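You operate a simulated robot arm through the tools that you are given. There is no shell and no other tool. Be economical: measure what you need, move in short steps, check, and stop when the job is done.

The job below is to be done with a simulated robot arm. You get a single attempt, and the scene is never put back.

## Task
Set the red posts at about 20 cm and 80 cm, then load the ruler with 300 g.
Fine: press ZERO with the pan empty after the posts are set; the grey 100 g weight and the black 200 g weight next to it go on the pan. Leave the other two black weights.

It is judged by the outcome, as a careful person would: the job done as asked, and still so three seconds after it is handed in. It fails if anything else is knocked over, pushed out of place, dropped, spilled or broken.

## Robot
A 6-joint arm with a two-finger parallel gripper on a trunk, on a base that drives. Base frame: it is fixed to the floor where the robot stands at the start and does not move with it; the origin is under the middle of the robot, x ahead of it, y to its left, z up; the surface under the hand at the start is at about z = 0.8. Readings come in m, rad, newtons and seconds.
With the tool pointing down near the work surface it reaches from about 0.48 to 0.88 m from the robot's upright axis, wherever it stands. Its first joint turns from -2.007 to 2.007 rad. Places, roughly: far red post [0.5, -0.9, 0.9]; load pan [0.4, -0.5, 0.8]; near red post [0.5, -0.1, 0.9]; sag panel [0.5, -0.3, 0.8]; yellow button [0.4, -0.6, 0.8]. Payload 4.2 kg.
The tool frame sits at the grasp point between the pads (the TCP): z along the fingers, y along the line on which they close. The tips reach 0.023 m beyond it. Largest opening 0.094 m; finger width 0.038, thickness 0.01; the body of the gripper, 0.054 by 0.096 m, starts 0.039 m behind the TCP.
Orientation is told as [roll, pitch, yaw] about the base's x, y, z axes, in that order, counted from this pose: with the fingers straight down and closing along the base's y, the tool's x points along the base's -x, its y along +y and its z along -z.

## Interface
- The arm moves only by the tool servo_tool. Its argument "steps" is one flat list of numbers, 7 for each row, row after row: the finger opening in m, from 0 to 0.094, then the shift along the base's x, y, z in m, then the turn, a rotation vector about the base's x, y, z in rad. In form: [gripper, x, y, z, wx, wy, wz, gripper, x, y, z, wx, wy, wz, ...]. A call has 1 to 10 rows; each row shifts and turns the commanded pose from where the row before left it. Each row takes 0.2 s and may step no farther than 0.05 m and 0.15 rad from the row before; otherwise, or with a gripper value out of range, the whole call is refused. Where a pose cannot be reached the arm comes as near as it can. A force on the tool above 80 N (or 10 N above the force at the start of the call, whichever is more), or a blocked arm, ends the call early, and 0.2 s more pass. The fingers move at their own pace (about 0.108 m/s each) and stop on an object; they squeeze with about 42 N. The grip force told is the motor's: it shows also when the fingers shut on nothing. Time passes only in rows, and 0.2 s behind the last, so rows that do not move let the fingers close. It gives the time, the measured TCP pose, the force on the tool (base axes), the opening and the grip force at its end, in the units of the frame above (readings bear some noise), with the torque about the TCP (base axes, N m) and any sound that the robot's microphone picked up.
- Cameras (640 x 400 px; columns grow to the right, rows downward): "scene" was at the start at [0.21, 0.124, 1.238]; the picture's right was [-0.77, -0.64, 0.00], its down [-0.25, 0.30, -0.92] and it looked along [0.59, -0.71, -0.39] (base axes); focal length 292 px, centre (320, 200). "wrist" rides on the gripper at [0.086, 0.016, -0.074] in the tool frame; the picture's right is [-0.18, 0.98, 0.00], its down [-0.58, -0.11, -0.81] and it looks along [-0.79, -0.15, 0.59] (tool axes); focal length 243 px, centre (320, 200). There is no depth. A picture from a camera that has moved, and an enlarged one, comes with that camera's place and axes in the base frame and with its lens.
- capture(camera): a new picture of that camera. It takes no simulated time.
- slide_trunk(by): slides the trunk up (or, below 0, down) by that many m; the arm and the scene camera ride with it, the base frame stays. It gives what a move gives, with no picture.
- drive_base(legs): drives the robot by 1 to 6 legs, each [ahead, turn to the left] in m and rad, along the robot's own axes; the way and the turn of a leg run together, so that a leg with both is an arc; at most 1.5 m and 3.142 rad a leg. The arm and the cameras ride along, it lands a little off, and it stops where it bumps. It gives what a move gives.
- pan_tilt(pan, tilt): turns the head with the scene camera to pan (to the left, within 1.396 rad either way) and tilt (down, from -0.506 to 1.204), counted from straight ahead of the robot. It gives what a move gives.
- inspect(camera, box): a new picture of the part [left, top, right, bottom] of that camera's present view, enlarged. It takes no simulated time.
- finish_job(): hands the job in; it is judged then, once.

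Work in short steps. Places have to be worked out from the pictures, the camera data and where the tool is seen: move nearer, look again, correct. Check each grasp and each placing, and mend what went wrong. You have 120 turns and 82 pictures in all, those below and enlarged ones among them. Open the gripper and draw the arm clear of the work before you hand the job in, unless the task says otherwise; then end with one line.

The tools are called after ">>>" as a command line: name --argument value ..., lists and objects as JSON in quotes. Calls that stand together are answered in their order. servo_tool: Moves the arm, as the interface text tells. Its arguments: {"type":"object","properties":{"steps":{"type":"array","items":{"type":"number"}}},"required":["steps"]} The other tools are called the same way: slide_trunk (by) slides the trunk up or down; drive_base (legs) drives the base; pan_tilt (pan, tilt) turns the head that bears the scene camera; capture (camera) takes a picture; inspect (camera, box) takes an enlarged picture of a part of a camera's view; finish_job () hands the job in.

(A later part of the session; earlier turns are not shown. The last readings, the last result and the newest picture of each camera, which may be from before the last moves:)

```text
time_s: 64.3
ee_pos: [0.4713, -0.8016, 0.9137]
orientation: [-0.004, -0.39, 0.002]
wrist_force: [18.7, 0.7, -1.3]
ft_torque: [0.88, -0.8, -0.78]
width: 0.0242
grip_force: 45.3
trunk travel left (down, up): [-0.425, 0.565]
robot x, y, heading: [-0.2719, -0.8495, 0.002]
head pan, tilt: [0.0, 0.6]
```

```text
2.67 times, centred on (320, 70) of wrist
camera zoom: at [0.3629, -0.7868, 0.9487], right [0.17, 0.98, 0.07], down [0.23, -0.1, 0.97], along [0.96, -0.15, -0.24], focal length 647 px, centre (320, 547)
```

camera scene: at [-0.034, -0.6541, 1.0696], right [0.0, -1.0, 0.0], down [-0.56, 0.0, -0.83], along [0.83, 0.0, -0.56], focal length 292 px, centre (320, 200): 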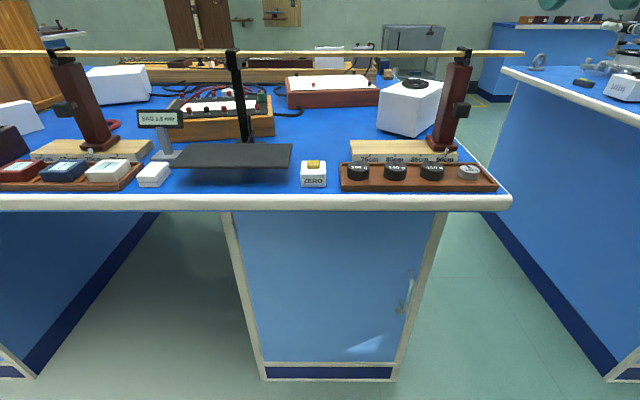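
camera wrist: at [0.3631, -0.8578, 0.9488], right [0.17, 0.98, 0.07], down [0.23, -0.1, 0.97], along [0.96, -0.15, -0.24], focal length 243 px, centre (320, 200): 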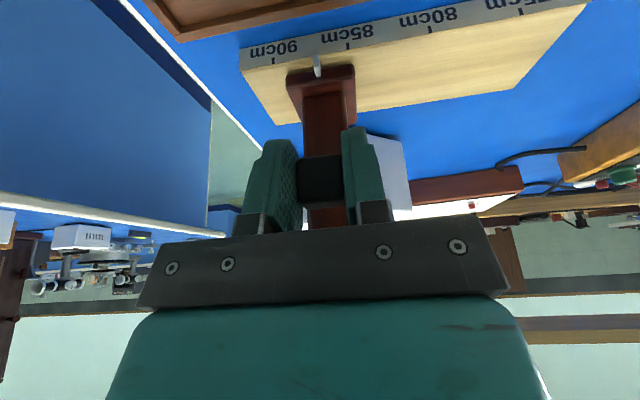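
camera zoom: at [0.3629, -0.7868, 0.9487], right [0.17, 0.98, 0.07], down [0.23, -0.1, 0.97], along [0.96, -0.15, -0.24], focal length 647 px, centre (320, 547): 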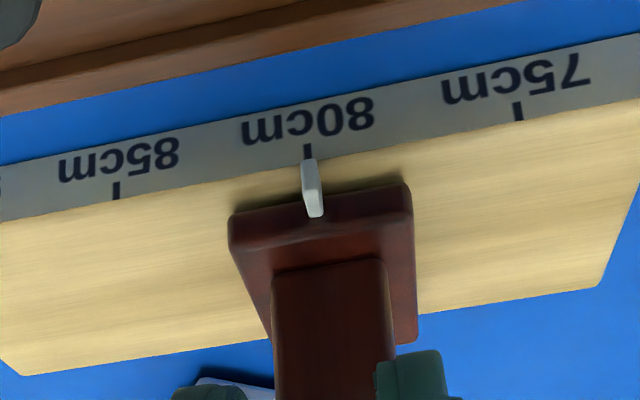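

On the 80 tick. I release, back off, and return the tool to straight down.

>>> servo_tool --steps '[0.05, 0, 0, 0, 0, 0, 0, 0.07, 0, 0, 0, 0, 0, 0, 0.07, -0.016, 0, 0.035, 0, 0, 0, 0.07, -0.016, 0, 0.035, 0, 0, 0, 0.07, -0.016, 0, 0.035, 0, 0, 0, 0.07, -0.03, 0, 0.035, 0, 0, 0, 0.07, -0.01, 0.03, 0.02, 0, 0.13, 0, 0.07, 0, 0.04, 0, 0, 0.13, 0, 0.07, 0, 0.04, 0, 0, 0.13, 0]'

>>> capture --camera "scene"

>>> capture --camera "wrist"

```text
time_s: 66.3
ee_pos: [0.3862, -0.6828, 1.065]
orientation: [0.101, -0.09, -0.001]
wrist_force: [-0.5, -0.4, 0.8]
ft_torque: [0.03, -0.04, 0.02]
width: 0.0701
grip_force: 0.1
out of reach, approached as far as the arm can: row 7, 8
trunk travel left (down, up): [-0.425, 0.565]
robot x, y, heading: [-0.2728, -0.8532, 0.002]
head pan, tilt: [0.0, 0.6]
```

```text
44 pictures are left
camera scene: at [-0.0344, -0.6543, 1.0698], right [0.0, -1.0, 0.0], down [-0.56, 0.0, -0.83], along [0.83, 0.0, -0.56], focal length 292 px, centre (320, 200)
```

scene: 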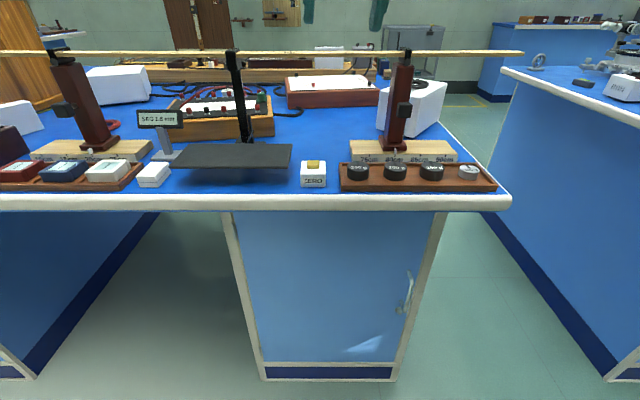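

```text
43 pictures are left
camera wrist: at [0.2923, -0.6751, 1.1327], right [0.18, 0.98, 0.12], down [0.51, -0.19, 0.84], along [0.84, -0.09, -0.53], focal length 243 px, centre (320, 200)
```

wrist: 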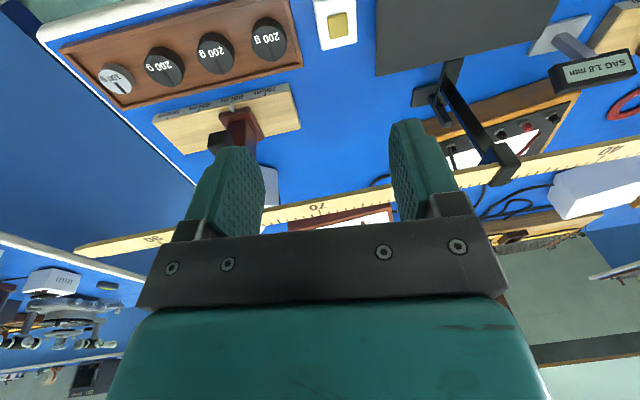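

Button top works out at about (0.4165, -0.644, 0.842); the grey weight at (0.421, -0.913, ~0.825), the 200 g next to it at (0.418, -0.849). I straighten the tool, close the fingers and go above the ZERO button.

>>> servo_tool --steps '[0.03, 0.01, 0.02, 0, -0.101, 0.09, 0, 0, 0.01, 0.019, -0.03, 0, 0, 0, 0, 0.01, 0, -0.04, 0, 0, 0, 0, 0, 0, -0.045, 0, 0, 0]'

>>> capture --camera "wrist"

>>> inspect --camera "scene" --box '[160, 90, 400, 210]'

```text
time_s: 67.3
ee_pos: [0.4107, -0.6452, 0.9447]
orientation: [0.0, 0.003, 0.003]
wrist_force: [0.1, 0.0, -0.5]
ft_torque: [-0.01, -0.04, -0.01]
width: 0.0002
grip_force: 42.0
out of reach, approached as far as the arm can: row 1
trunk travel left (down, up): [-0.425, 0.565]
robot x, y, heading: [-0.2711, -0.8512, 0.005]
head pan, tilt: [0.0, 0.6]
```

```text
42 pictures are left
camera wrist: at [0.3241, -0.6303, 1.0199], right [0.18, 0.98, 0.0], down [0.58, -0.11, 0.81], along [0.79, -0.15, -0.59], focal length 243 px, centre (320, 200)
```

wrist: 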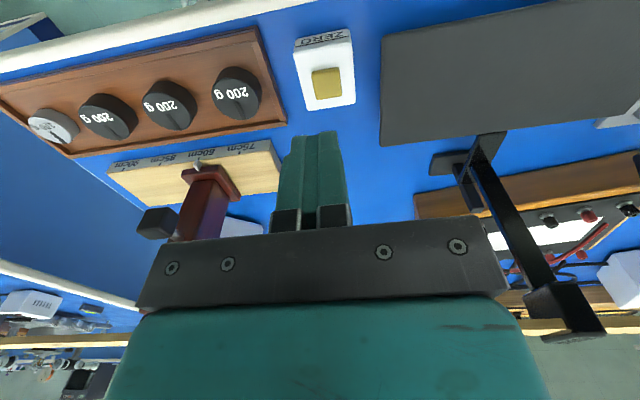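

```text
2.67 times, centred on (280, 150) of scene
camera zoom: at [-0.0341, -0.654, 1.0697], right [0.0, -1.0, 0.0], down [-0.56, 0.0, -0.83], along [0.83, 0.0, -0.56], focal length 778 px, centre (427, 333)
```

zoom: 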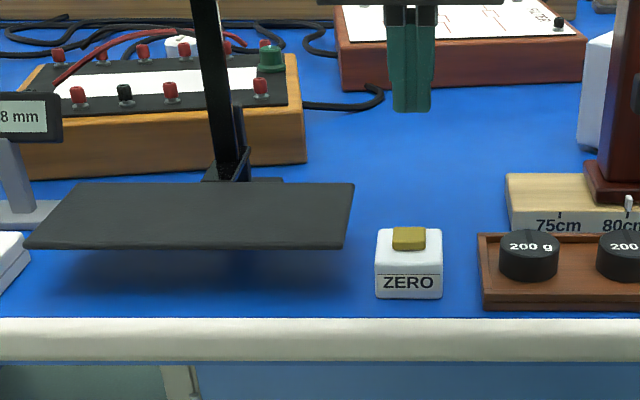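

Refined button centre (0.4175, -0.6435). I come down to just above it, then press in small steps.

>>> servo_tool --steps '[0, 0.006, 0.001, -0.035, 0, 0, 0, 0, 0, 0, -0.038, 0, 0, 0, 0, 0, 0, 0, 0, 0, 0]'

>>> servo_tool --steps '[0, 0, 0, -0.003, 0, 0, 0, 0, 0, 0, -0.002, 0, 0, 0, 0, 0, 0, -0.002, 0, 0, 0]'

>>> capture --camera "wrist"

```text
time_s: 68.1
ee_pos: [0.418, -0.6417, 0.871]
orientation: [0.0, 0.001, 0.003]
wrist_force: [0.0, 0.0, -0.6]
ft_torque: [-0.03, 0.01, -0.02]
width: 0.0
grip_force: 42.1
trunk travel left (down, up): [-0.425, 0.565]
robot x, y, heading: [-0.2742, -0.8502, 0.002]
head pan, tilt: [0.0, 0.6]
```

```text
time_s: 68.9
ee_pos: [0.4204, -0.644, 0.8647]
orientation: [0.0, 0.003, 0.004]
wrist_force: [-0.2, 0.4, 0.1]
ft_torque: [0.01, 0.01, 0.01]
width: 0.0
grip_force: 42.3
trunk travel left (down, up): [-0.425, 0.565]
robot x, y, heading: [-0.2746, -0.8502, 0.005]
head pan, tilt: [0.0, 0.6]
```

```text
40 pictures are left
camera wrist: at [0.3324, -0.6286, 0.9393], right [0.18, 0.98, 0.0], down [0.58, -0.11, 0.81], along [0.79, -0.15, -0.59], focal length 243 px, centre (320, 200)
```

wrist: 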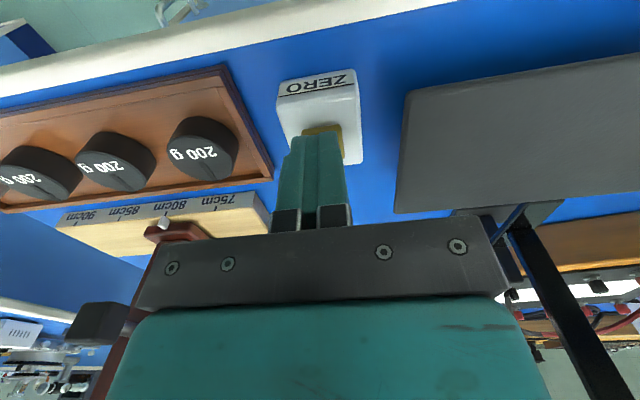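

Just at the button, no contact force yet. I press on in 2 mm steps.

>>> servo_tool --steps '[0, -0.002, 0.001, -0.002, 0, 0, 0, 0, 0, 0, -0.002, 0, 0, 0, 0, 0, 0, -0.002, 0, 0, 0]'

>>> inspect --camera "scene" --box '[100, 90, 380, 210]'

```text
time_s: 69.7
ee_pos: [0.4156, -0.6421, 0.8587]
orientation: [0.0, 0.0, 0.003]
wrist_force: [-0.5, 0.4, 0.0]
ft_torque: [0.02, 0.04, -0.01]
width: 0.0
grip_force: 41.9
trunk travel left (down, up): [-0.425, 0.565]
robot x, y, heading: [-0.2732, -0.8498, 0.003]
head pan, tilt: [0.0, 0.6]
```

```text
2.29 times, centred on (240, 150) of scene
camera zoom: at [-0.034, -0.654, 1.0696], right [0.0, -1.0, 0.0], down [-0.56, 0.0, -0.83], along [0.83, 0.0, -0.56], focal length 667 px, centre (503, 314)
```

zoom: 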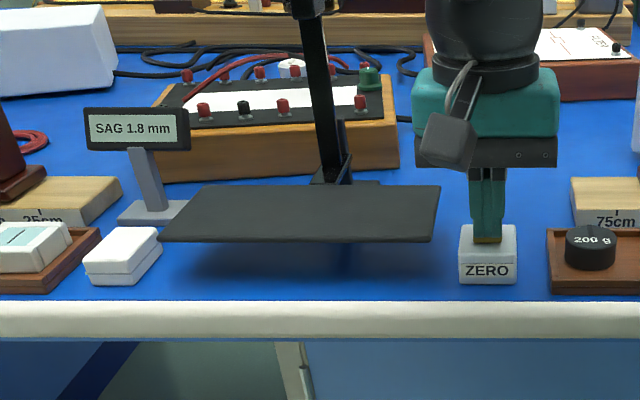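

>>> servo_tool --steps '[0, 0.001, -0.001, -0.002, 0, 0, 0, 0, 0, 0, -0.002, 0, 0, 0, 0, 0, 0, -0.002, 0, 0, 0, 0, 0, 0, 0, 0, 0, 0]'

>>> inspect --camera "scene" --box '[100, 90, 380, 210]'

```text
time_s: 70.7
ee_pos: [0.4195, -0.6421, 0.8525]
orientation: [0.001, 0.002, 0.003]
wrist_force: [-0.8, -0.8, 6.6]
ft_torque: [0.01, -0.04, 0.0]
width: 0.0
grip_force: 42.8
trunk travel left (down, up): [-0.425, 0.565]
robot x, y, heading: [-0.2718, -0.8497, 0.009]
head pan, tilt: [0.0, 0.6]
heard: click
```

```text
2.29 times, centred on (240, 150) of scene
camera zoom: at [-0.0342, -0.6541, 1.0698], right [0.0, -1.0, 0.0], down [-0.56, 0.0, -0.83], along [0.83, 0.0, -0.56], focal length 667 px, centre (503, 314)
```

zoom: 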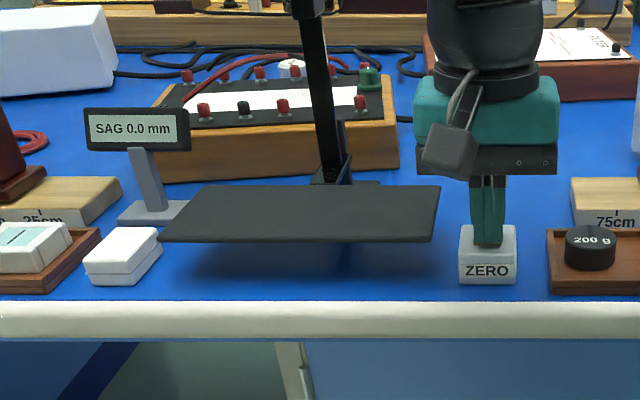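

Click heard and the panel reads 0.0 mm. I lift and move over toward the weights with the fingers opening.

>>> servo_tool --steps '[0, 0, 0, 0.04, 0, 0, 0, 0, 0, 0, 0.045, 0, 0, 0, 0.07, 0, -0.04, 0.02, 0, 0, 0, 0.07, 0, -0.045, 0, 0, 0, 0, 0.07, 0, -0.045, 0, 0, 0, 0, 0.07, 0, -0.045, 0, 0, 0, 0, 0.07, 0, -0.045, 0, 0, 0, 0, 0.07, 0, -0.045, 0, 0, 0, 0]'

>>> capture --camera "wrist"

>>> inspect --camera "scene" --box '[320, 120, 520, 220]'

```text
time_s: 72.5
ee_pos: [0.42, -0.9071, 0.9569]
orientation: [0.001, 0.0, 0.004]
wrist_force: [-0.4, 0.1, 0.0]
ft_torque: [-0.03, -0.04, 0.03]
width: 0.0699
grip_force: 0.1
trunk travel left (down, up): [-0.425, 0.565]
robot x, y, heading: [-0.269, -0.8511, 0.005]
head pan, tilt: [0.0, 0.6]
```

```text
37 pictures are left
camera wrist: at [0.3331, -0.8925, 1.0324], right [0.18, 0.98, 0.0], down [0.58, -0.11, 0.81], along [0.79, -0.14, -0.59], focal length 243 px, centre (320, 200)
```

wrist: 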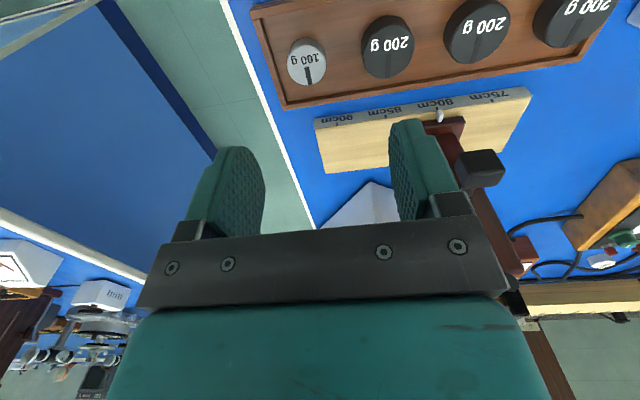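

```text
3.20 times, centred on (420, 170) of scene
camera zoom: at [-0.0341, -0.6539, 1.0696], right [0.0, -1.0, 0.0], down [-0.56, 0.0, -0.83], along [0.83, 0.0, -0.56], focal length 934 px, centre (0, 296)
```

zoom: 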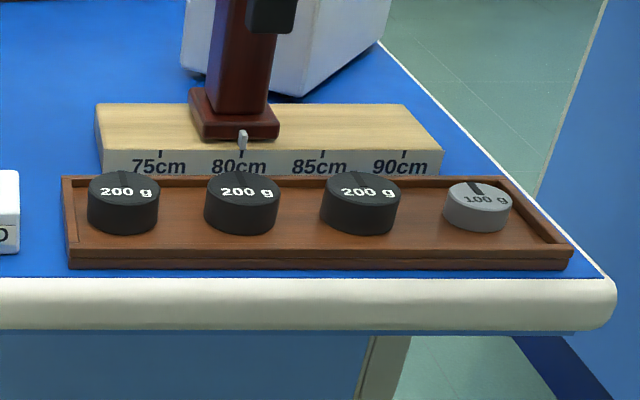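

Grey weight at about (0.427, -0.919), neighbour black edge near -0.871, tray end rim near -0.95. I centre over the grey weight and descend partway for a better look.

>>> servo_tool --steps '[0.055, 0.006, -0.011, -0.03, 0, 0, 0, 0.055, 0, 0, -0.03, 0, 0, 0, 0.055, 0, 0, -0.02, 0, 0, 0]'

>>> capture --camera "wrist"

>>> inspect --camera "scene" --box '[400, 120, 520, 200]'

```text
time_s: 73.3
ee_pos: [0.4245, -0.9175, 0.8768]
orientation: [-0.001, 0.0, 0.004]
wrist_force: [0.1, -0.2, 0.2]
ft_torque: [0.0, 0.01, -0.03]
width: 0.0551
grip_force: 0.0
trunk travel left (down, up): [-0.425, 0.565]
robot x, y, heading: [-0.2723, -0.8482, 0.004]
head pan, tilt: [0.0, 0.6]
```

```text
35 pictures are left
camera wrist: at [0.3379, -0.9029, 0.9523], right [0.18, 0.98, 0.0], down [0.58, -0.11, 0.81], along [0.79, -0.15, -0.59], focal length 243 px, centre (320, 200)
```

wrist: 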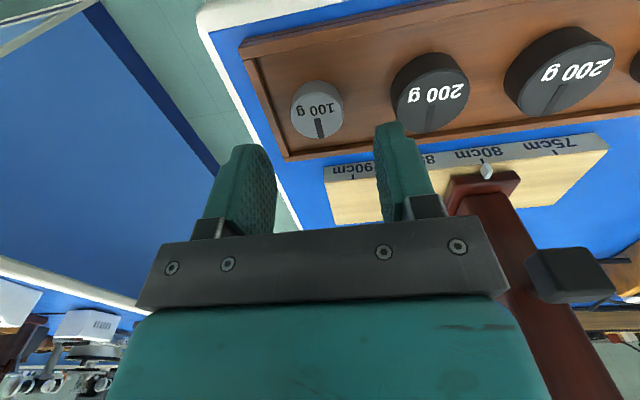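

```text
5.00 times, centred on (460, 160) of scene
camera zoom: at [-0.0341, -0.6541, 1.0697], right [0.0, -1.0, 0.0], down [-0.56, 0.0, -0.83], along [0.83, 0.0, -0.56], focal length 1459 px, centre (-380, 400)
```

zoom: 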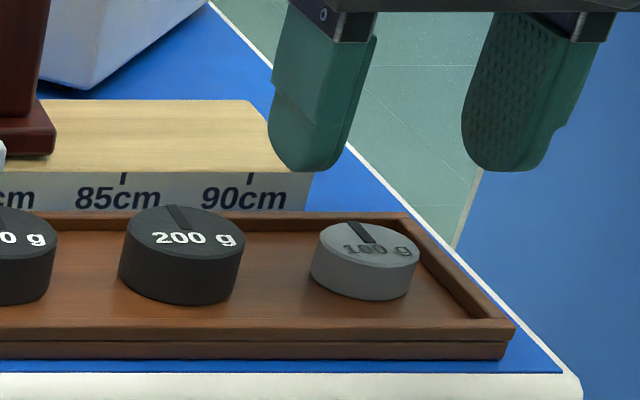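

Estimates agree at y≈-0.920, x≈0.427 within the pad width. I descend so that the tips stay above the tray rim, checking for contact.

>>> servo_tool --steps '[0.055, 0.002, -0.002, -0.015, 0, 0, 0, 0.055, 0, 0, -0.01, 0, 0, 0, 0.055, 0, 0, -0.009, 0, 0, 0]'

>>> capture --camera "wrist"

>>> inspect --camera "scene" --box '[400, 120, 520, 200]'

```text
time_s: 74.1
ee_pos: [0.4278, -0.9199, 0.843]
orientation: [0.001, 0.003, 0.004]
wrist_force: [-0.3, -0.1, -0.7]
ft_torque: [0.0, -0.01, 0.01]
width: 0.055
grip_force: 0.1
trunk travel left (down, up): [-0.425, 0.565]
robot x, y, heading: [-0.2727, -0.8491, 0.005]
head pan, tilt: [0.0, 0.6]
```

```text
33 pictures are left
camera wrist: at [0.3401, -0.9057, 0.9187], right [0.18, 0.98, 0.0], down [0.58, -0.11, 0.81], along [0.79, -0.15, -0.59], focal length 243 px, centre (320, 200)
```

wrist: 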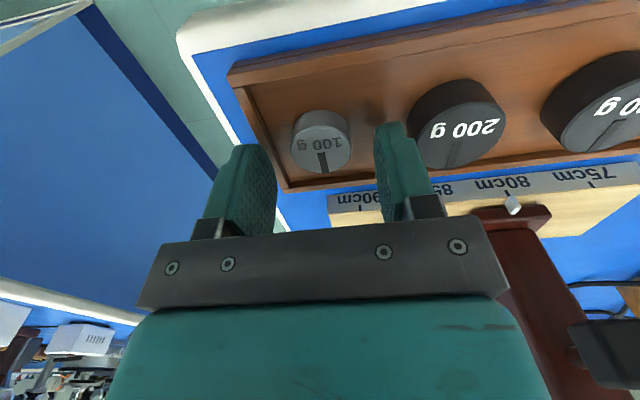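

```text
5.00 times, centred on (460, 160) of scene
camera zoom: at [-0.0341, -0.6541, 1.0696], right [0.0, -1.0, 0.0], down [-0.56, 0.0, -0.83], along [0.83, 0.0, -0.56], focal length 1459 px, centre (-380, 400)
```

zoom: 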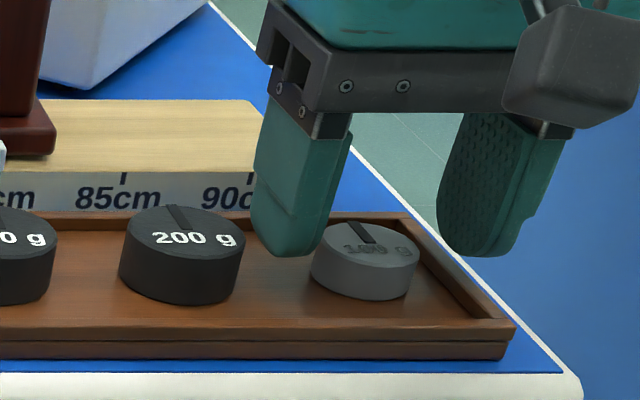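

The views place the disc 0–8 mm to the +y side, and the -y finger is over the tray's end rim. I shift +4 mm in y, lower 5 mm, and close gently just above rim height to test.

>>> servo_tool --steps '[0.055, 0, 0.004, -0.003, 0, 0, 0, 0.055, 0, 0, -0.003, 0, 0, 0, 0.045, 0, 0, 0, 0, 0, 0, 0.035, 0, 0, 0, 0, 0, 0, 0.035, 0, 0, 0, 0, 0, 0]'

>>> capture --camera "wrist"

>>> inspect --camera "scene" --box '[400, 120, 520, 200]'

```text
time_s: 75.3
ee_pos: [0.4267, -0.9175, 0.8382]
orientation: [0.0, 0.003, 0.003]
wrist_force: [0.0, 0.7, -0.1]
ft_torque: [0.0, -0.02, 0.0]
width: 0.0351
grip_force: 0.1
trunk travel left (down, up): [-0.425, 0.565]
robot x, y, heading: [-0.2728, -0.8504, 0.006]
head pan, tilt: [0.0, 0.6]
```

```text
31 pictures are left
camera wrist: at [0.3397, -0.9024, 0.9125], right [0.18, 0.98, 0.0], down [0.58, -0.11, 0.81], along [0.79, -0.15, -0.59], focal length 243 px, centre (320, 200)
```

wrist: 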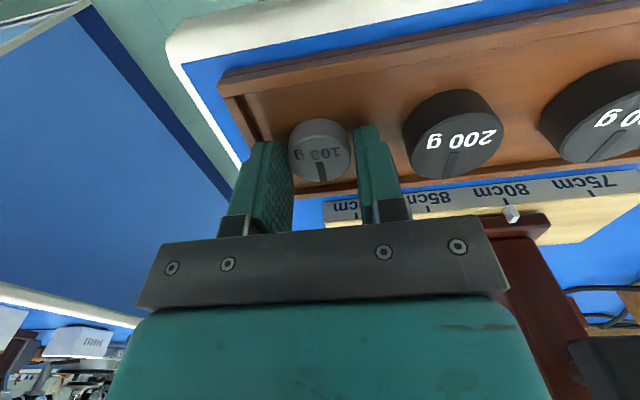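

```text
5.00 times, centred on (460, 160) of scene
camera zoom: at [-0.034, -0.6541, 1.0696], right [0.0, -1.0, 0.0], down [-0.56, 0.0, -0.83], along [0.83, 0.0, -0.56], focal length 1459 px, centre (-380, 400)
```

zoom: 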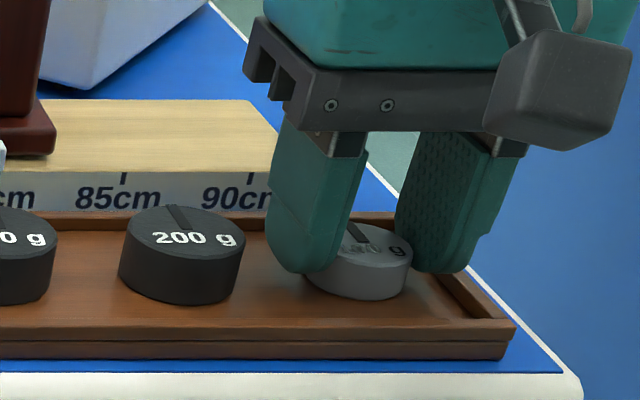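

The disc lies between the fingers with nothing touched yet. I close fully to grip it.

>>> servo_tool --steps '[0.02, 0, 0, 0, 0, 0, 0, 0.02, 0, 0, 0, 0, 0, 0, 0.02, 0, 0, 0, 0, 0, 0]'

>>> capture --camera "wrist"

```text
time_s: 76.1
ee_pos: [0.4261, -0.918, 0.8377]
orientation: [0.0, 0.001, 0.003]
wrist_force: [0.0, -0.7, 0.5]
ft_torque: [-0.02, -0.01, 0.0]
width: 0.0315
grip_force: 41.9
trunk travel left (down, up): [-0.425, 0.565]
robot x, y, heading: [-0.2766, -0.8481, 0.006]
head pan, tilt: [0.0, 0.6]
```

```text
29 pictures are left
camera wrist: at [0.3397, -0.9024, 0.9125], right [0.18, 0.98, 0.0], down [0.58, -0.11, 0.81], along [0.79, -0.15, -0.59], focal length 243 px, centre (320, 200)
```

wrist: 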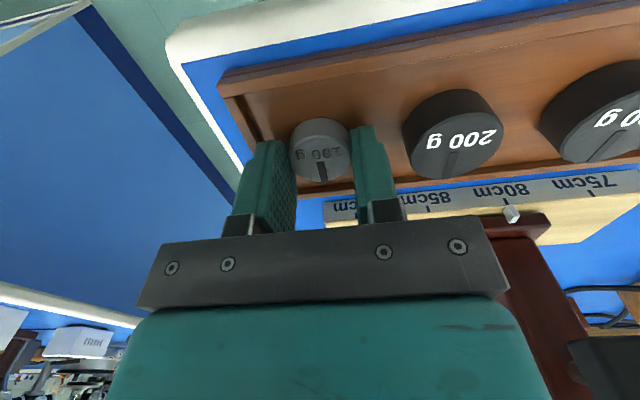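

Gripped at 31.5 mm. I lift slowly and check that it stays in the fingers.

>>> servo_tool --steps '[0.02, 0, 0, 0.01, 0, 0, 0, 0.02, 0, 0, 0.02, 0, 0, 0, 0.02, 0, 0, 0.03, 0, 0, 0, 0.02, 0, 0, 0.03, 0, 0, 0]'

>>> capture --camera "wrist"

```text
time_s: 77.1
ee_pos: [0.4267, -0.9181, 0.9268]
orientation: [0.0, 0.001, 0.004]
wrist_force: [-0.1, 0.2, -0.1]
ft_torque: [-0.01, 0.01, 0.02]
width: 0.0315
grip_force: 41.9
trunk travel left (down, up): [-0.425, 0.565]
robot x, y, heading: [-0.272, -0.8533, 0.003]
head pan, tilt: [0.0, 0.6]
```

```text
28 pictures are left
camera wrist: at [0.3391, -0.9039, 1.0022], right [0.18, 0.98, 0.0], down [0.58, -0.11, 0.81], along [0.79, -0.15, -0.59], focal length 243 px, centre (320, 200)
```

wrist: 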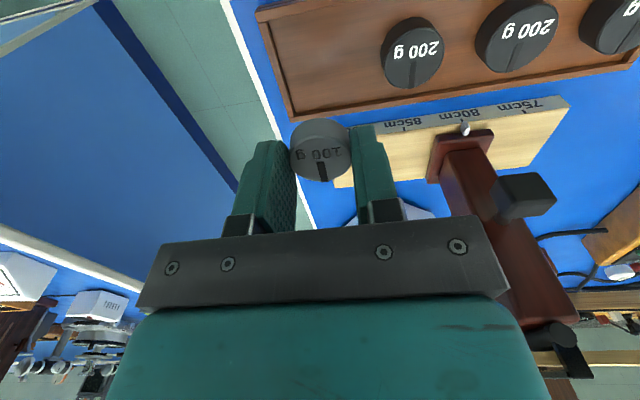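

Grey weight is held. The pan's top works out at z≈0.85, x 0.38–0.48, y -0.61 to -0.41 (centre -0.51). I carry the weight to (0.425, -0.545) at safe height.

>>> servo_tool --steps '[0.02, 0, 0, 0.028, 0, 0, 0, 0.02, 0, 0.045, 0, 0, 0, 0, 0.02, 0, 0.047, 0, 0, 0, 0, 0.02, 0, 0.047, 0, 0, 0, 0, 0.02, 0, 0.047, 0, 0, 0, 0, 0.02, 0, 0.047, 0, 0, 0, 0, 0.02, 0, 0.047, 0, 0, 0, 0, 0.02, 0, 0.047, 0, 0, 0, 0, 0.02, 0, 0.046, 0, 0, 0, 0, 0.02, 0, 0, -0.02, 0, 0, 0]'

>>> capture --camera "wrist"

>>> inspect --camera "scene" --box '[140, 80, 340, 210]'

```text
time_s: 79.3
ee_pos: [0.4134, -0.567, 0.9282]
orientation: [0.001, 0.004, 0.004]
wrist_force: [0.7, 0.4, -0.5]
ft_torque: [0.0, -0.02, -0.01]
width: 0.0313
grip_force: 42.0
out of reach, approached as far as the arm can: row 9
trunk travel left (down, up): [-0.425, 0.565]
robot x, y, heading: [-0.2729, -0.8459, 0.005]
head pan, tilt: [0.0, 0.6]
```

```text
27 pictures are left
camera wrist: at [0.3261, -0.5522, 1.0034], right [0.18, 0.98, 0.0], down [0.58, -0.11, 0.81], along [0.79, -0.15, -0.59], focal length 243 px, centre (320, 200)
```

wrist: 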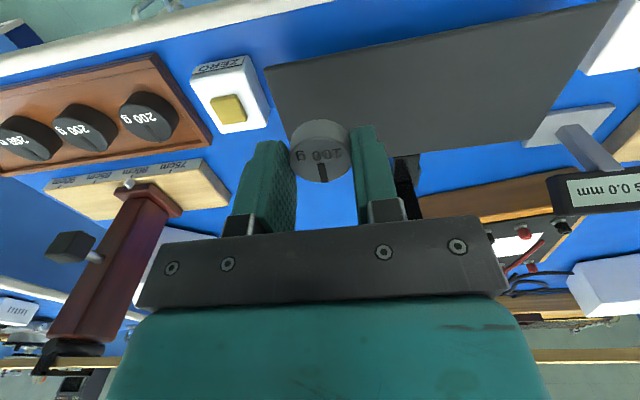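

```text
3.08 times, centred on (240, 145) of scene
camera zoom: at [-0.0341, -0.654, 1.0696], right [0.0, -1.0, 0.0], down [-0.56, 0.0, -0.83], along [0.83, 0.0, -0.56], focal length 898 px, centre (566, 369)
```

zoom: 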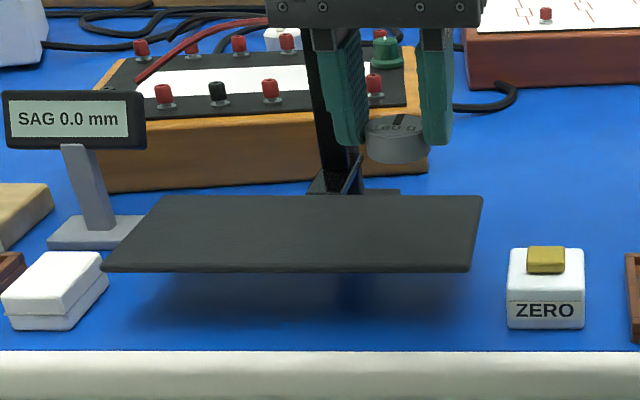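

The arm stopped a little short (y -0.567). I try the rest of the shift to (0.422, -0.545).

>>> servo_tool --steps '[0.02, 0.008, 0.011, 0, 0, 0, 0, 0.02, 0, 0.012, 0, 0, 0, 0, 0.02, 0, 0, -0.01, 0, 0, 0]'

```text
time_s: 80.1
ee_pos: [0.4161, -0.5615, 0.9181]
orientation: [0.001, 0.003, 0.003]
wrist_force: [-0.4, 0.1, -1.2]
ft_torque: [0.02, 0.0, -0.01]
width: 0.0316
grip_force: 42.8
out of reach, approached as far as the arm can: row 1, 2
trunk travel left (down, up): [-0.425, 0.565]
robot x, y, heading: [-0.2735, -0.8518, 0.004]
head pan, tilt: [0.0, 0.6]
```

This is the outer reach limit with the low trunk. I pull the arm back 8 cm, then drive the base forward 8 cm.

>>> servo_tool --steps '[0.02, -0.04, 0, 0.01, 0, 0, 0, 0.02, -0.04, 0, 0.01, 0, 0, 0, 0.02, -0.01, 0, 0, 0, 0, 0]'

>>> drive_base --legs '[[0.08, 0]]'

```text
time_s: 80.9
ee_pos: [0.328, -0.5613, 0.9381]
orientation: [-0.002, 0.002, 0.003]
wrist_force: [0.2, 0.1, -1.1]
ft_torque: [-0.02, 0.02, -0.02]
width: 0.0317
grip_force: 42.0
trunk travel left (down, up): [-0.425, 0.565]
robot x, y, heading: [-0.2746, -0.8505, -0.0]
head pan, tilt: [0.0, 0.6]
```

```text
time_s: 82.0
ee_pos: [0.4089, -0.5611, 0.938]
orientation: [0.0, 0.003, 0.002]
wrist_force: [0.0, 0.4, -1.1]
ft_torque: [0.01, 0.0, 0.0]
width: 0.0318
grip_force: 42.8
trunk travel left (down, up): [-0.425, 0.565]
robot x, y, heading: [-0.1949, -0.8501, 0.003]
head pan, tilt: [0.0, 0.6]
```

Now I shift to (0.425, -0.545) and lower to about 3 cm above the estimated pan contact.

>>> servo_tool --steps '[0.02, 0.016, 0.016, 0, 0, 0, 0, 0.02, 0, 0, -0.02, 0, 0, 0, 0.02, 0, 0, -0.01, 0, 0, 0]'

>>> inspect --camera "scene" --box '[140, 80, 340, 210]'

>>> capture --camera "wrist"

```text
time_s: 82.8
ee_pos: [0.4235, -0.545, 0.9086]
orientation: [0.0, 0.002, 0.005]
wrist_force: [-0.4, -0.2, -1.4]
ft_torque: [0.01, 0.0, -0.02]
width: 0.0314
grip_force: 42.0
trunk travel left (down, up): [-0.425, 0.565]
robot x, y, heading: [-0.1905, -0.852, 0.001]
head pan, tilt: [0.0, 0.6]
```

```text
3.08 times, centred on (240, 145) of scene
camera zoom: at [0.0464, -0.654, 1.0696], right [0.0, -1.0, 0.0], down [-0.56, 0.0, -0.83], along [0.83, 0.0, -0.56], focal length 898 px, centre (566, 369)
```

zoom: 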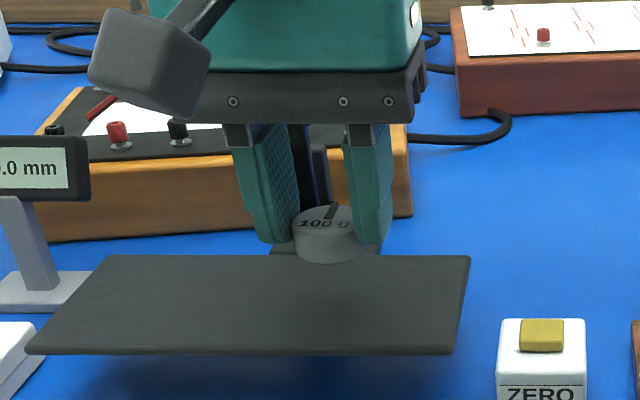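

```text
24 pictures are left
camera wrist: at [0.3365, -0.5302, 0.9836], right [0.18, 0.98, 0.0], down [0.58, -0.11, 0.81], along [0.79, -0.15, -0.59], focal length 243 px, centre (320, 200)
```

wrist: 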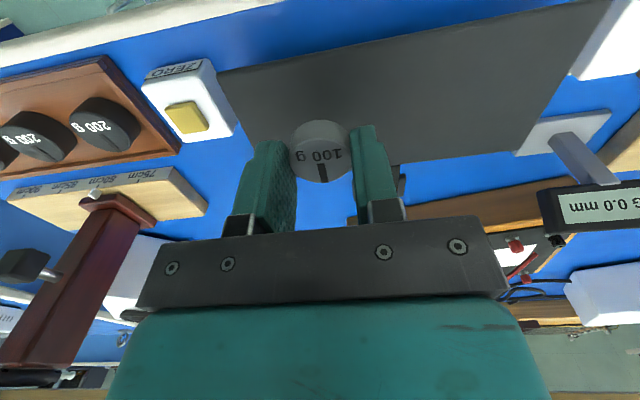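

About 2.5 cm to go by the picture. I lower to near contact, then in 2 mm steps.

>>> servo_tool --steps '[0.02, 0.005, 0, -0.01, 0, 0, 0, 0.02, 0, 0, -0.01, 0, 0, 0, 0.02, 0, 0, -0.002, 0, 0, 0, 0.02, 0, 0, -0.002, 0, 0, 0]'

>>> inspect --camera "scene" --box '[140, 80, 340, 210]'

```text
time_s: 83.8
ee_pos: [0.4292, -0.545, 0.8843]
orientation: [0.0, 0.001, 0.003]
wrist_force: [-1.2, 0.6, -0.7]
ft_torque: [0.03, -0.04, -0.02]
width: 0.0318
grip_force: 42.5
trunk travel left (down, up): [-0.425, 0.565]
robot x, y, heading: [-0.1946, -0.8503, 0.003]
head pan, tilt: [0.0, 0.6]
```

```text
3.08 times, centred on (240, 145) of scene
camera zoom: at [0.0464, -0.654, 1.0696], right [0.0, -1.0, 0.0], down [-0.56, 0.0, -0.83], along [0.83, 0.0, -0.56], focal length 898 px, centre (566, 369)
```

zoom: 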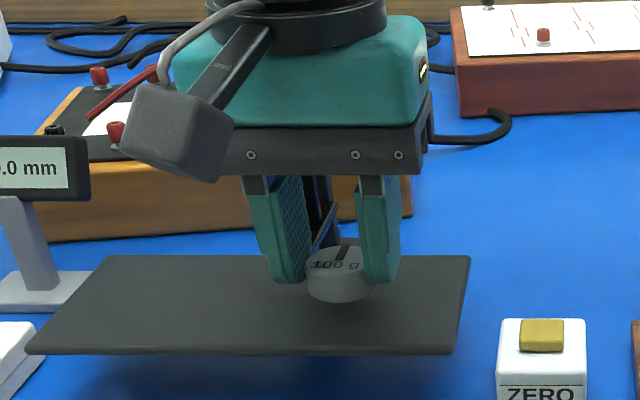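

Nearly there, no contact yet. I continue in 1.5 mm steps.

>>> servo_tool --steps '[0.02, 0, 0, -0.0015, 0, 0, 0, 0.02, 0, 0, -0.0015, 0, 0, 0, 0.02, 0, 0, 0, 0, 0, 0]'

>>> servo_tool --steps '[0.02, 0, 0, -0.0015, 0, 0, 0, 0.02, 0, 0, -0.001, 0, 0, 0, 0.02, 0, 0, 0, 0, 0, 0]'

>>> inspect --camera "scene" --box '[140, 80, 340, 210]'

```text
time_s: 84.6
ee_pos: [0.4292, -0.5448, 0.8827]
orientation: [0.001, 0.003, 0.005]
wrist_force: [-0.2, -0.4, 0.1]
ft_torque: [0.02, 0.02, -0.03]
width: 0.0316
grip_force: 42.1
trunk travel left (down, up): [-0.425, 0.565]
robot x, y, heading: [-0.1935, -0.8504, -0.0]
head pan, tilt: [0.0, 0.6]
```

```text
time_s: 85.4
ee_pos: [0.4299, -0.5461, 0.8784]
orientation: [-0.002, 0.001, 0.003]
wrist_force: [0.0, -0.8, -1.1]
ft_torque: [-0.05, -0.01, -0.04]
width: 0.0315
grip_force: 42.0
trunk travel left (down, up): [-0.425, 0.565]
robot x, y, heading: [-0.1906, -0.8487, 0.0]
head pan, tilt: [0.0, 0.6]
```

```text
3.08 times, centred on (240, 145) of scene
camera zoom: at [0.0464, -0.654, 1.0696], right [0.0, -1.0, 0.0], down [-0.56, 0.0, -0.83], along [0.83, 0.0, -0.56], focal length 898 px, centre (566, 369)
```

zoom: 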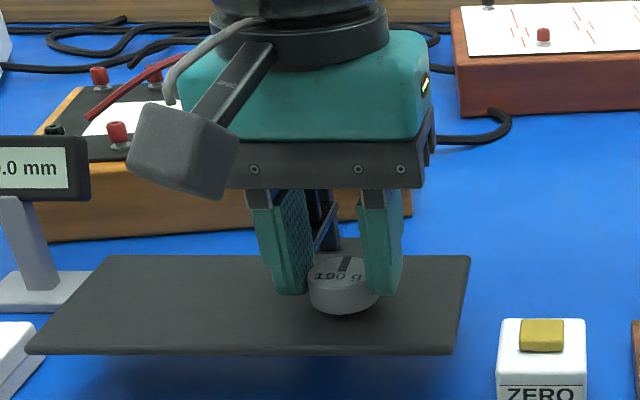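

Front bottom edge of the disc should meet the pan about 5–6 mm lower by the picture. I continue.

>>> servo_tool --steps '[0.02, 0, 0, -0.0015, 0, 0, 0, 0.02, 0, 0, -0.0015, 0, 0, 0, 0.02, 0, 0, 0, 0, 0, 0]'

>>> servo_tool --steps '[0.02, 0, 0, -0.001, 0, 0, 0, 0.02, 0, 0, -0.001, 0, 0, 0, 0.02, 0, 0, 0, 0, 0, 0]'

```text
time_s: 86.2
ee_pos: [0.4289, -0.5445, 0.8756]
orientation: [0.0, 0.003, 0.004]
wrist_force: [-0.2, 1.0, -1.7]
ft_torque: [-0.01, -0.01, -0.01]
width: 0.0316
grip_force: 42.2
trunk travel left (down, up): [-0.425, 0.565]
robot x, y, heading: [-0.1932, -0.8481, 0.001]
head pan, tilt: [0.0, 0.6]
```

```text
time_s: 87.0
ee_pos: [0.4283, -0.5453, 0.8739]
orientation: [0.0, 0.002, 0.004]
wrist_force: [0.3, 0.1, 0.0]
ft_torque: [-0.04, -0.01, 0.02]
width: 0.0313
grip_force: 42.1
trunk travel left (down, up): [-0.425, 0.565]
robot x, y, heading: [-0.1912, -0.8505, -0.002]
head pan, tilt: [0.0, 0.6]
```

>>> inspect --camera "scene" --box '[120, 110, 280, 200]'

```text
4.00 times, centred on (200, 155) of scene
camera zoom: at [0.0464, -0.654, 1.0696], right [0.0, -1.0, 0.0], down [-0.56, 0.0, -0.83], along [0.83, 0.0, -0.56], focal length 1167 px, centre (800, 380)
```

zoom: 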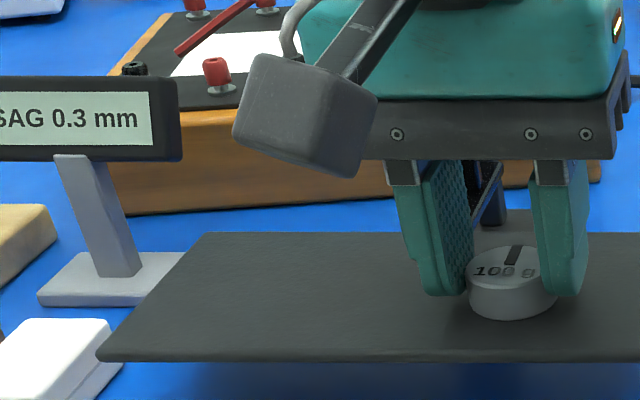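

SAG now reads 0.3 mm: the weight is touching the pan. I release it here and rise straight up.

>>> servo_tool --steps '[0.02, 0, 0, -0.0005, 0, 0, 0, 0.036, 0, 0, 0, 0, 0, 0, 0.046, 0, 0, 0, 0, 0, 0, 0.046, 0, 0, 0, 0, 0, 0, 0.046, 0, 0, 0.02, 0, 0, 0, 0.046, 0, 0, 0.03, 0, 0, 0, 0.046, 0, 0, 0.03, 0, 0, 0]'

>>> capture --camera "wrist"

```text
time_s: 88.6
ee_pos: [0.4297, -0.5469, 0.9535]
orientation: [0.001, 0.002, 0.002]
wrist_force: [0.6, 0.5, -0.3]
ft_torque: [0.04, 0.01, -0.02]
width: 0.046
grip_force: 0.1
trunk travel left (down, up): [-0.425, 0.565]
robot x, y, heading: [-0.193, -0.8486, -0.001]
head pan, tilt: [0.0, 0.6]
```

```text
20 pictures are left
camera wrist: at [0.3429, -0.5315, 1.0284], right [0.18, 0.98, 0.0], down [0.58, -0.11, 0.81], along [0.79, -0.15, -0.59], focal length 243 px, centre (320, 200)
```

wrist: 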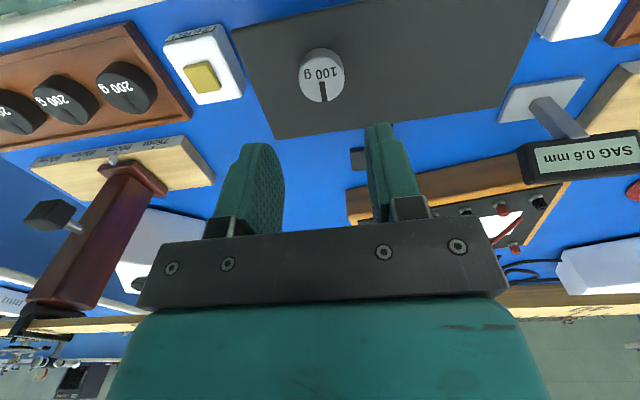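

Grey sits on the pan, SAG 0.6 mm. Now I go above the 200 g weight that stood next to it, at about (0.42, -0.855).

>>> servo_tool --steps '[0.054, -0.006, -0.045, 0, 0, 0, 0, 0.054, 0, -0.045, 0, 0, 0, 0, 0.054, 0, -0.045, 0, 0, 0, 0, 0.054, 0, -0.045, 0, 0, 0, 0, 0.054, 0, -0.045, 0, 0, 0, 0, 0.054, 0, -0.045, 0, 0, 0, 0, 0.054, 0, -0.039, 0, 0, 0, 0, 0.054, 0, 0, -0.03, 0, 0, 0, 0.054, 0, 0, -0.03, 0, 0, 0]'

>>> capture --camera "wrist"

>>> inspect --camera "scene" --box '[360, 120, 520, 220]'

```text
time_s: 90.6
ee_pos: [0.4236, -0.855, 0.8931]
orientation: [0.003, 0.001, 0.004]
wrist_force: [-0.9, -0.4, -0.2]
ft_torque: [-0.01, 0.0, 0.0]
width: 0.0539
grip_force: 0.1
trunk travel left (down, up): [-0.425, 0.565]
robot x, y, heading: [-0.1916, -0.8511, 0.003]
head pan, tilt: [0.0, 0.6]
```

```text
19 pictures are left
camera wrist: at [0.3367, -0.8403, 0.9683], right [0.18, 0.98, 0.0], down [0.58, -0.11, 0.81], along [0.79, -0.15, -0.59], focal length 243 px, centre (320, 200)
```

wrist: 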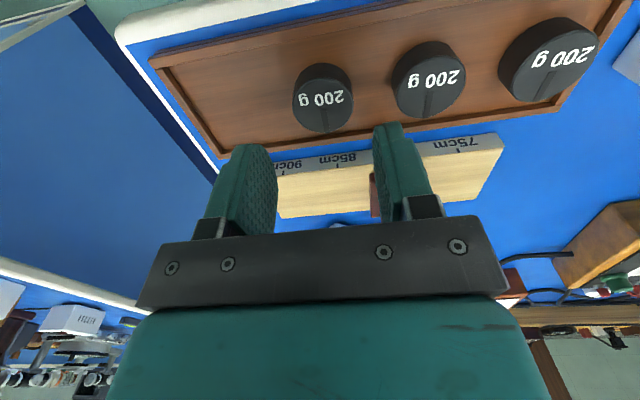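

```text
4.00 times, centred on (440, 170) of scene
camera zoom: at [0.0463, -0.654, 1.0697], right [0.0, -1.0, 0.0], down [-0.56, 0.0, -0.83], along [0.83, 0.0, -0.56], focal length 1167 px, centre (-160, 320)
```

zoom: 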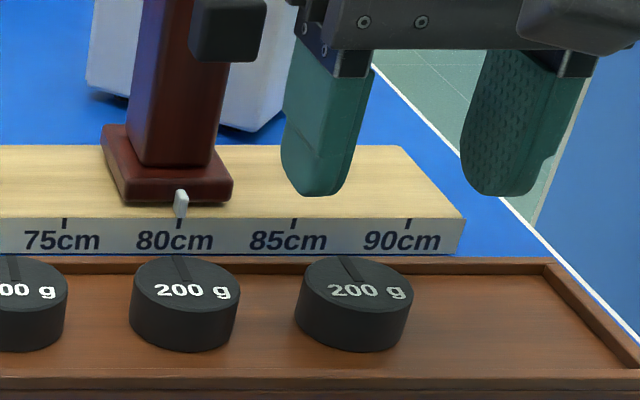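

The 200 g is centred at about (0.422, -0.8545). I descend with 54 mm opening, keeping clear of the neighbour.

>>> servo_tool --steps '[0.054, 0, -0.001, -0.025, 0, 0, 0, 0.054, 0, 0, -0.015, 0, 0, 0, 0.054, 0, 0, -0.009, 0, 0, 0, 0.054, 0, 0, -0.004, 0, 0, 0]'

>>> capture --camera "wrist"

```text
time_s: 91.6
ee_pos: [0.4245, -0.856, 0.8392]
orientation: [0.001, 0.001, 0.004]
wrist_force: [-0.3, 0.2, -0.2]
ft_torque: [-0.01, 0.0, -0.01]
width: 0.054
grip_force: 0.0
trunk travel left (down, up): [-0.425, 0.565]
robot x, y, heading: [-0.1914, -0.8499, 0.003]
head pan, tilt: [0.0, 0.6]
```

```text
17 pictures are left
camera wrist: at [0.3364, -0.8414, 0.9144], right [0.18, 0.98, 0.0], down [0.58, -0.11, 0.81], along [0.79, -0.15, -0.59], focal length 243 px, centre (320, 200)
```

wrist: 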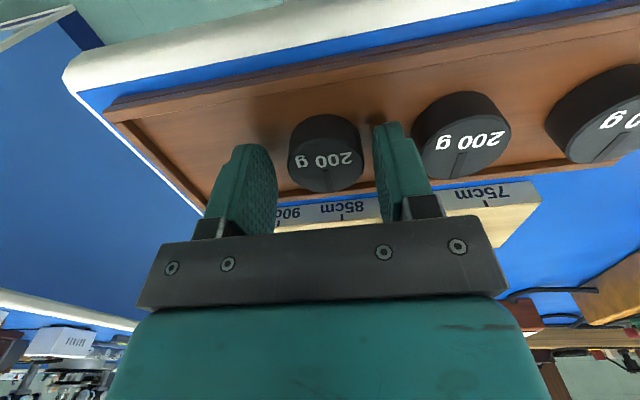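

The disc lies between the fingers and the neighbour is clear. I close on it.

>>> servo_tool --steps '[0.044, 0, 0, 0, 0, 0, 0, 0.03, 0, 0, 0, 0, 0, 0, 0.03, 0, 0, 0, 0, 0, 0, 0.03, 0, 0, 0, 0, 0, 0]'

>>> servo_tool --steps '[0.03, 0, 0, 0.01, 0, 0, 0, 0.03, 0, 0, 0.02, 0, 0, 0, 0.03, 0, 0, 0.03, 0, 0, 0, 0.03, 0, 0, 0.03, 0, 0, 0]'

>>> capture --camera "wrist"

```text
time_s: 92.6
ee_pos: [0.4236, -0.8559, 0.839]
orientation: [0.0, 0.002, 0.003]
wrist_force: [0.2, -0.1, 0.2]
ft_torque: [-0.02, -0.03, 0.02]
width: 0.0389
grip_force: 42.3
trunk travel left (down, up): [-0.425, 0.565]
robot x, y, heading: [-0.1918, -0.8498, 0.005]
head pan, tilt: [0.0, 0.6]
```

```text
time_s: 93.6
ee_pos: [0.422, -0.8548, 0.9313]
orientation: [0.0, 0.003, 0.002]
wrist_force: [-0.1, -0.7, -1.6]
ft_torque: [0.0, 0.0, 0.02]
width: 0.0388
grip_force: 42.2
trunk travel left (down, up): [-0.425, 0.565]
robot x, y, heading: [-0.194, -0.8483, 0.001]
head pan, tilt: [0.0, 0.6]
```

```text
16 pictures are left
camera wrist: at [0.3351, -0.8415, 1.006], right [0.18, 0.98, 0.0], down [0.58, -0.11, 0.81], along [0.79, -0.15, -0.59], focal length 243 px, centre (320, 200)
```

wrist: 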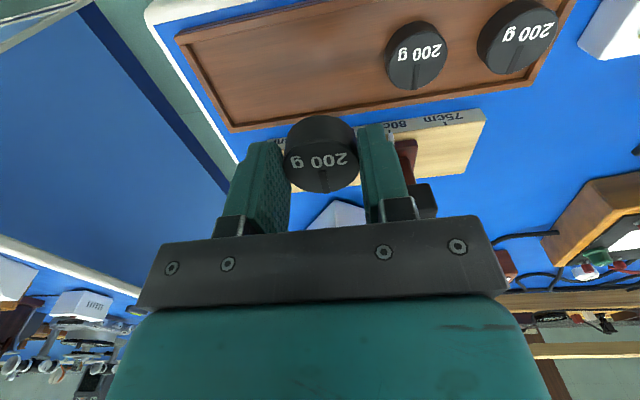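

The 200 g is held. I carry it at height to about (0.425, -0.475) over the pan.

>>> servo_tool --steps '[0.03, 0, 0, 0.03, 0, 0, 0, 0.03, 0, 0.042, 0, 0, 0, 0, 0.03, 0, 0.042, 0, 0, 0, 0, 0.03, 0, 0.042, 0, 0, 0, 0, 0.03, 0, 0.042, 0, 0, 0, 0, 0.03, 0, 0.042, 0, 0, 0, 0, 0.03, 0, 0.042, 0, 0, 0, 0, 0.03, 0, 0.042, 0, 0, 0, 0, 0.03, 0, 0.042, 0, 0, 0, 0, 0.03, 0, 0.042, 0, 0, 0, 0]'

>>> capture --camera "wrist"

```text
time_s: 95.8
ee_pos: [0.4141, -0.4919, 0.95]
orientation: [0.0, 0.003, 0.001]
wrist_force: [-0.9, -0.6, -1.9]
ft_torque: [0.0, 0.01, 0.0]
width: 0.0388
grip_force: 42.4
out of reach, approached as far as the arm can: row 10
trunk travel left (down, up): [-0.425, 0.565]
robot x, y, heading: [-0.1906, -0.8487, 0.006]
head pan, tilt: [0.0, 0.6]
```

```text
15 pictures are left
camera wrist: at [0.3281, -0.4769, 1.0251], right [0.18, 0.98, 0.0], down [0.58, -0.11, 0.8], along [0.79, -0.15, -0.59], focal length 243 px, centre (320, 200)
```

wrist: 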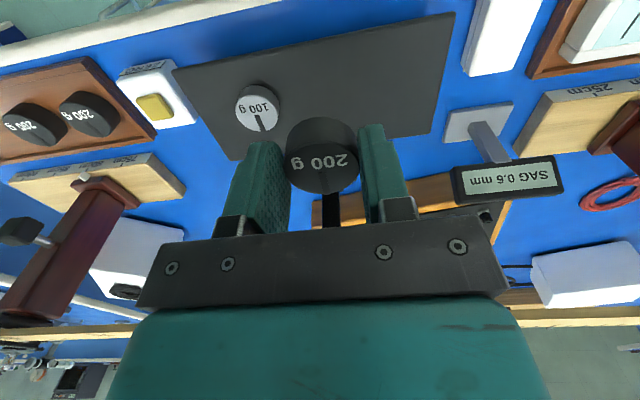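

At the reach limit again (y -0.492). As before, I pull back 6 cm in x, then drive forward 6 cm.

>>> servo_tool --steps '[0.03, -0.03, 0, 0, 0, 0, 0, 0.03, -0.03, 0, 0, 0, 0, 0, 0.03, 0, 0, 0, 0, 0, 0]'

>>> drive_base --legs '[[0.06, 0]]'

>>> servo_tool --steps '[0.03, 0.01, 0.01, 0, 0, 0, 0, 0.03, 0, 0.01, 0, 0, 0, 0, 0.03, 0, 0, 0, 0, 0, 0]'

```text
time_s: 96.6
ee_pos: [0.3552, -0.4912, 0.9525]
orientation: [0.0, 0.0, 0.002]
wrist_force: [-0.2, -0.6, -1.5]
ft_torque: [-0.01, 0.04, -0.03]
width: 0.0388
grip_force: 41.5
trunk travel left (down, up): [-0.425, 0.565]
robot x, y, heading: [-0.1938, -0.8506, -0.001]
head pan, tilt: [0.0, 0.6]
```

```text
time_s: 97.5
ee_pos: [0.4149, -0.492, 0.9514]
orientation: [-0.002, 0.001, 0.001]
wrist_force: [0.1, 0.4, -1.8]
ft_torque: [-0.03, 0.02, 0.0]
width: 0.039
grip_force: 41.7
trunk travel left (down, up): [-0.425, 0.565]
robot x, y, heading: [-0.1338, -0.8497, 0.0]
head pan, tilt: [0.0, 0.6]
```

```text
time_s: 98.3
ee_pos: [0.424, -0.4714, 0.9518]
orientation: [-0.001, 0.002, 0.005]
wrist_force: [0.2, -0.5, -1.6]
ft_torque: [0.0, 0.02, -0.03]
width: 0.0387
grip_force: 42.3
trunk travel left (down, up): [-0.425, 0.565]
robot x, y, heading: [-0.133, -0.8502, 0.003]
head pan, tilt: [0.0, 0.6]
```

In position over the pan at (0.424, -0.471). Contact is expected near TCP z≈0.875; I lower to 0.888 and look.

>>> servo_tool --steps '[0.03, 0, 0, -0.03, 0, 0, 0, 0.03, 0, 0, -0.02, 0, 0, 0, 0.03, 0, 0, -0.014, 0, 0, 0]'

>>> inspect --camera "scene" --box '[40, 90, 300, 250]'

```text
time_s: 99.1
ee_pos: [0.4235, -0.4727, 0.8883]
orientation: [-0.001, 0.002, 0.002]
wrist_force: [0.1, -0.1, -1.9]
ft_torque: [-0.01, 0.0, -0.03]
width: 0.039
grip_force: 42.5
trunk travel left (down, up): [-0.425, 0.565]
robot x, y, heading: [-0.1348, -0.8508, 0.004]
head pan, tilt: [0.0, 0.6]
```

```text
2.46 times, centred on (170, 170) of scene
camera zoom: at [0.1062, -0.6539, 1.0696], right [0.0, -1.0, 0.0], down [-0.56, 0.0, -0.83], along [0.83, 0.0, -0.56], focal length 718 px, centre (689, 274)
```

zoom: 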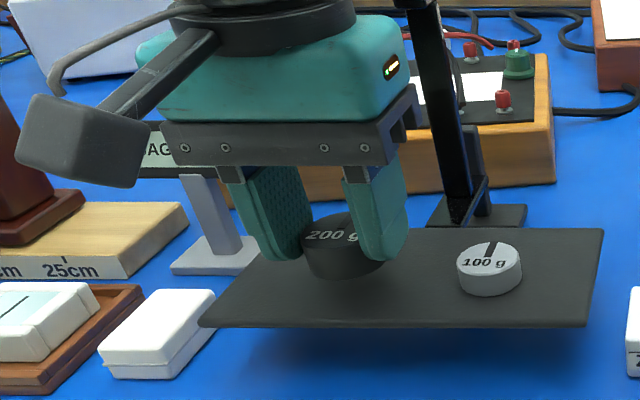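

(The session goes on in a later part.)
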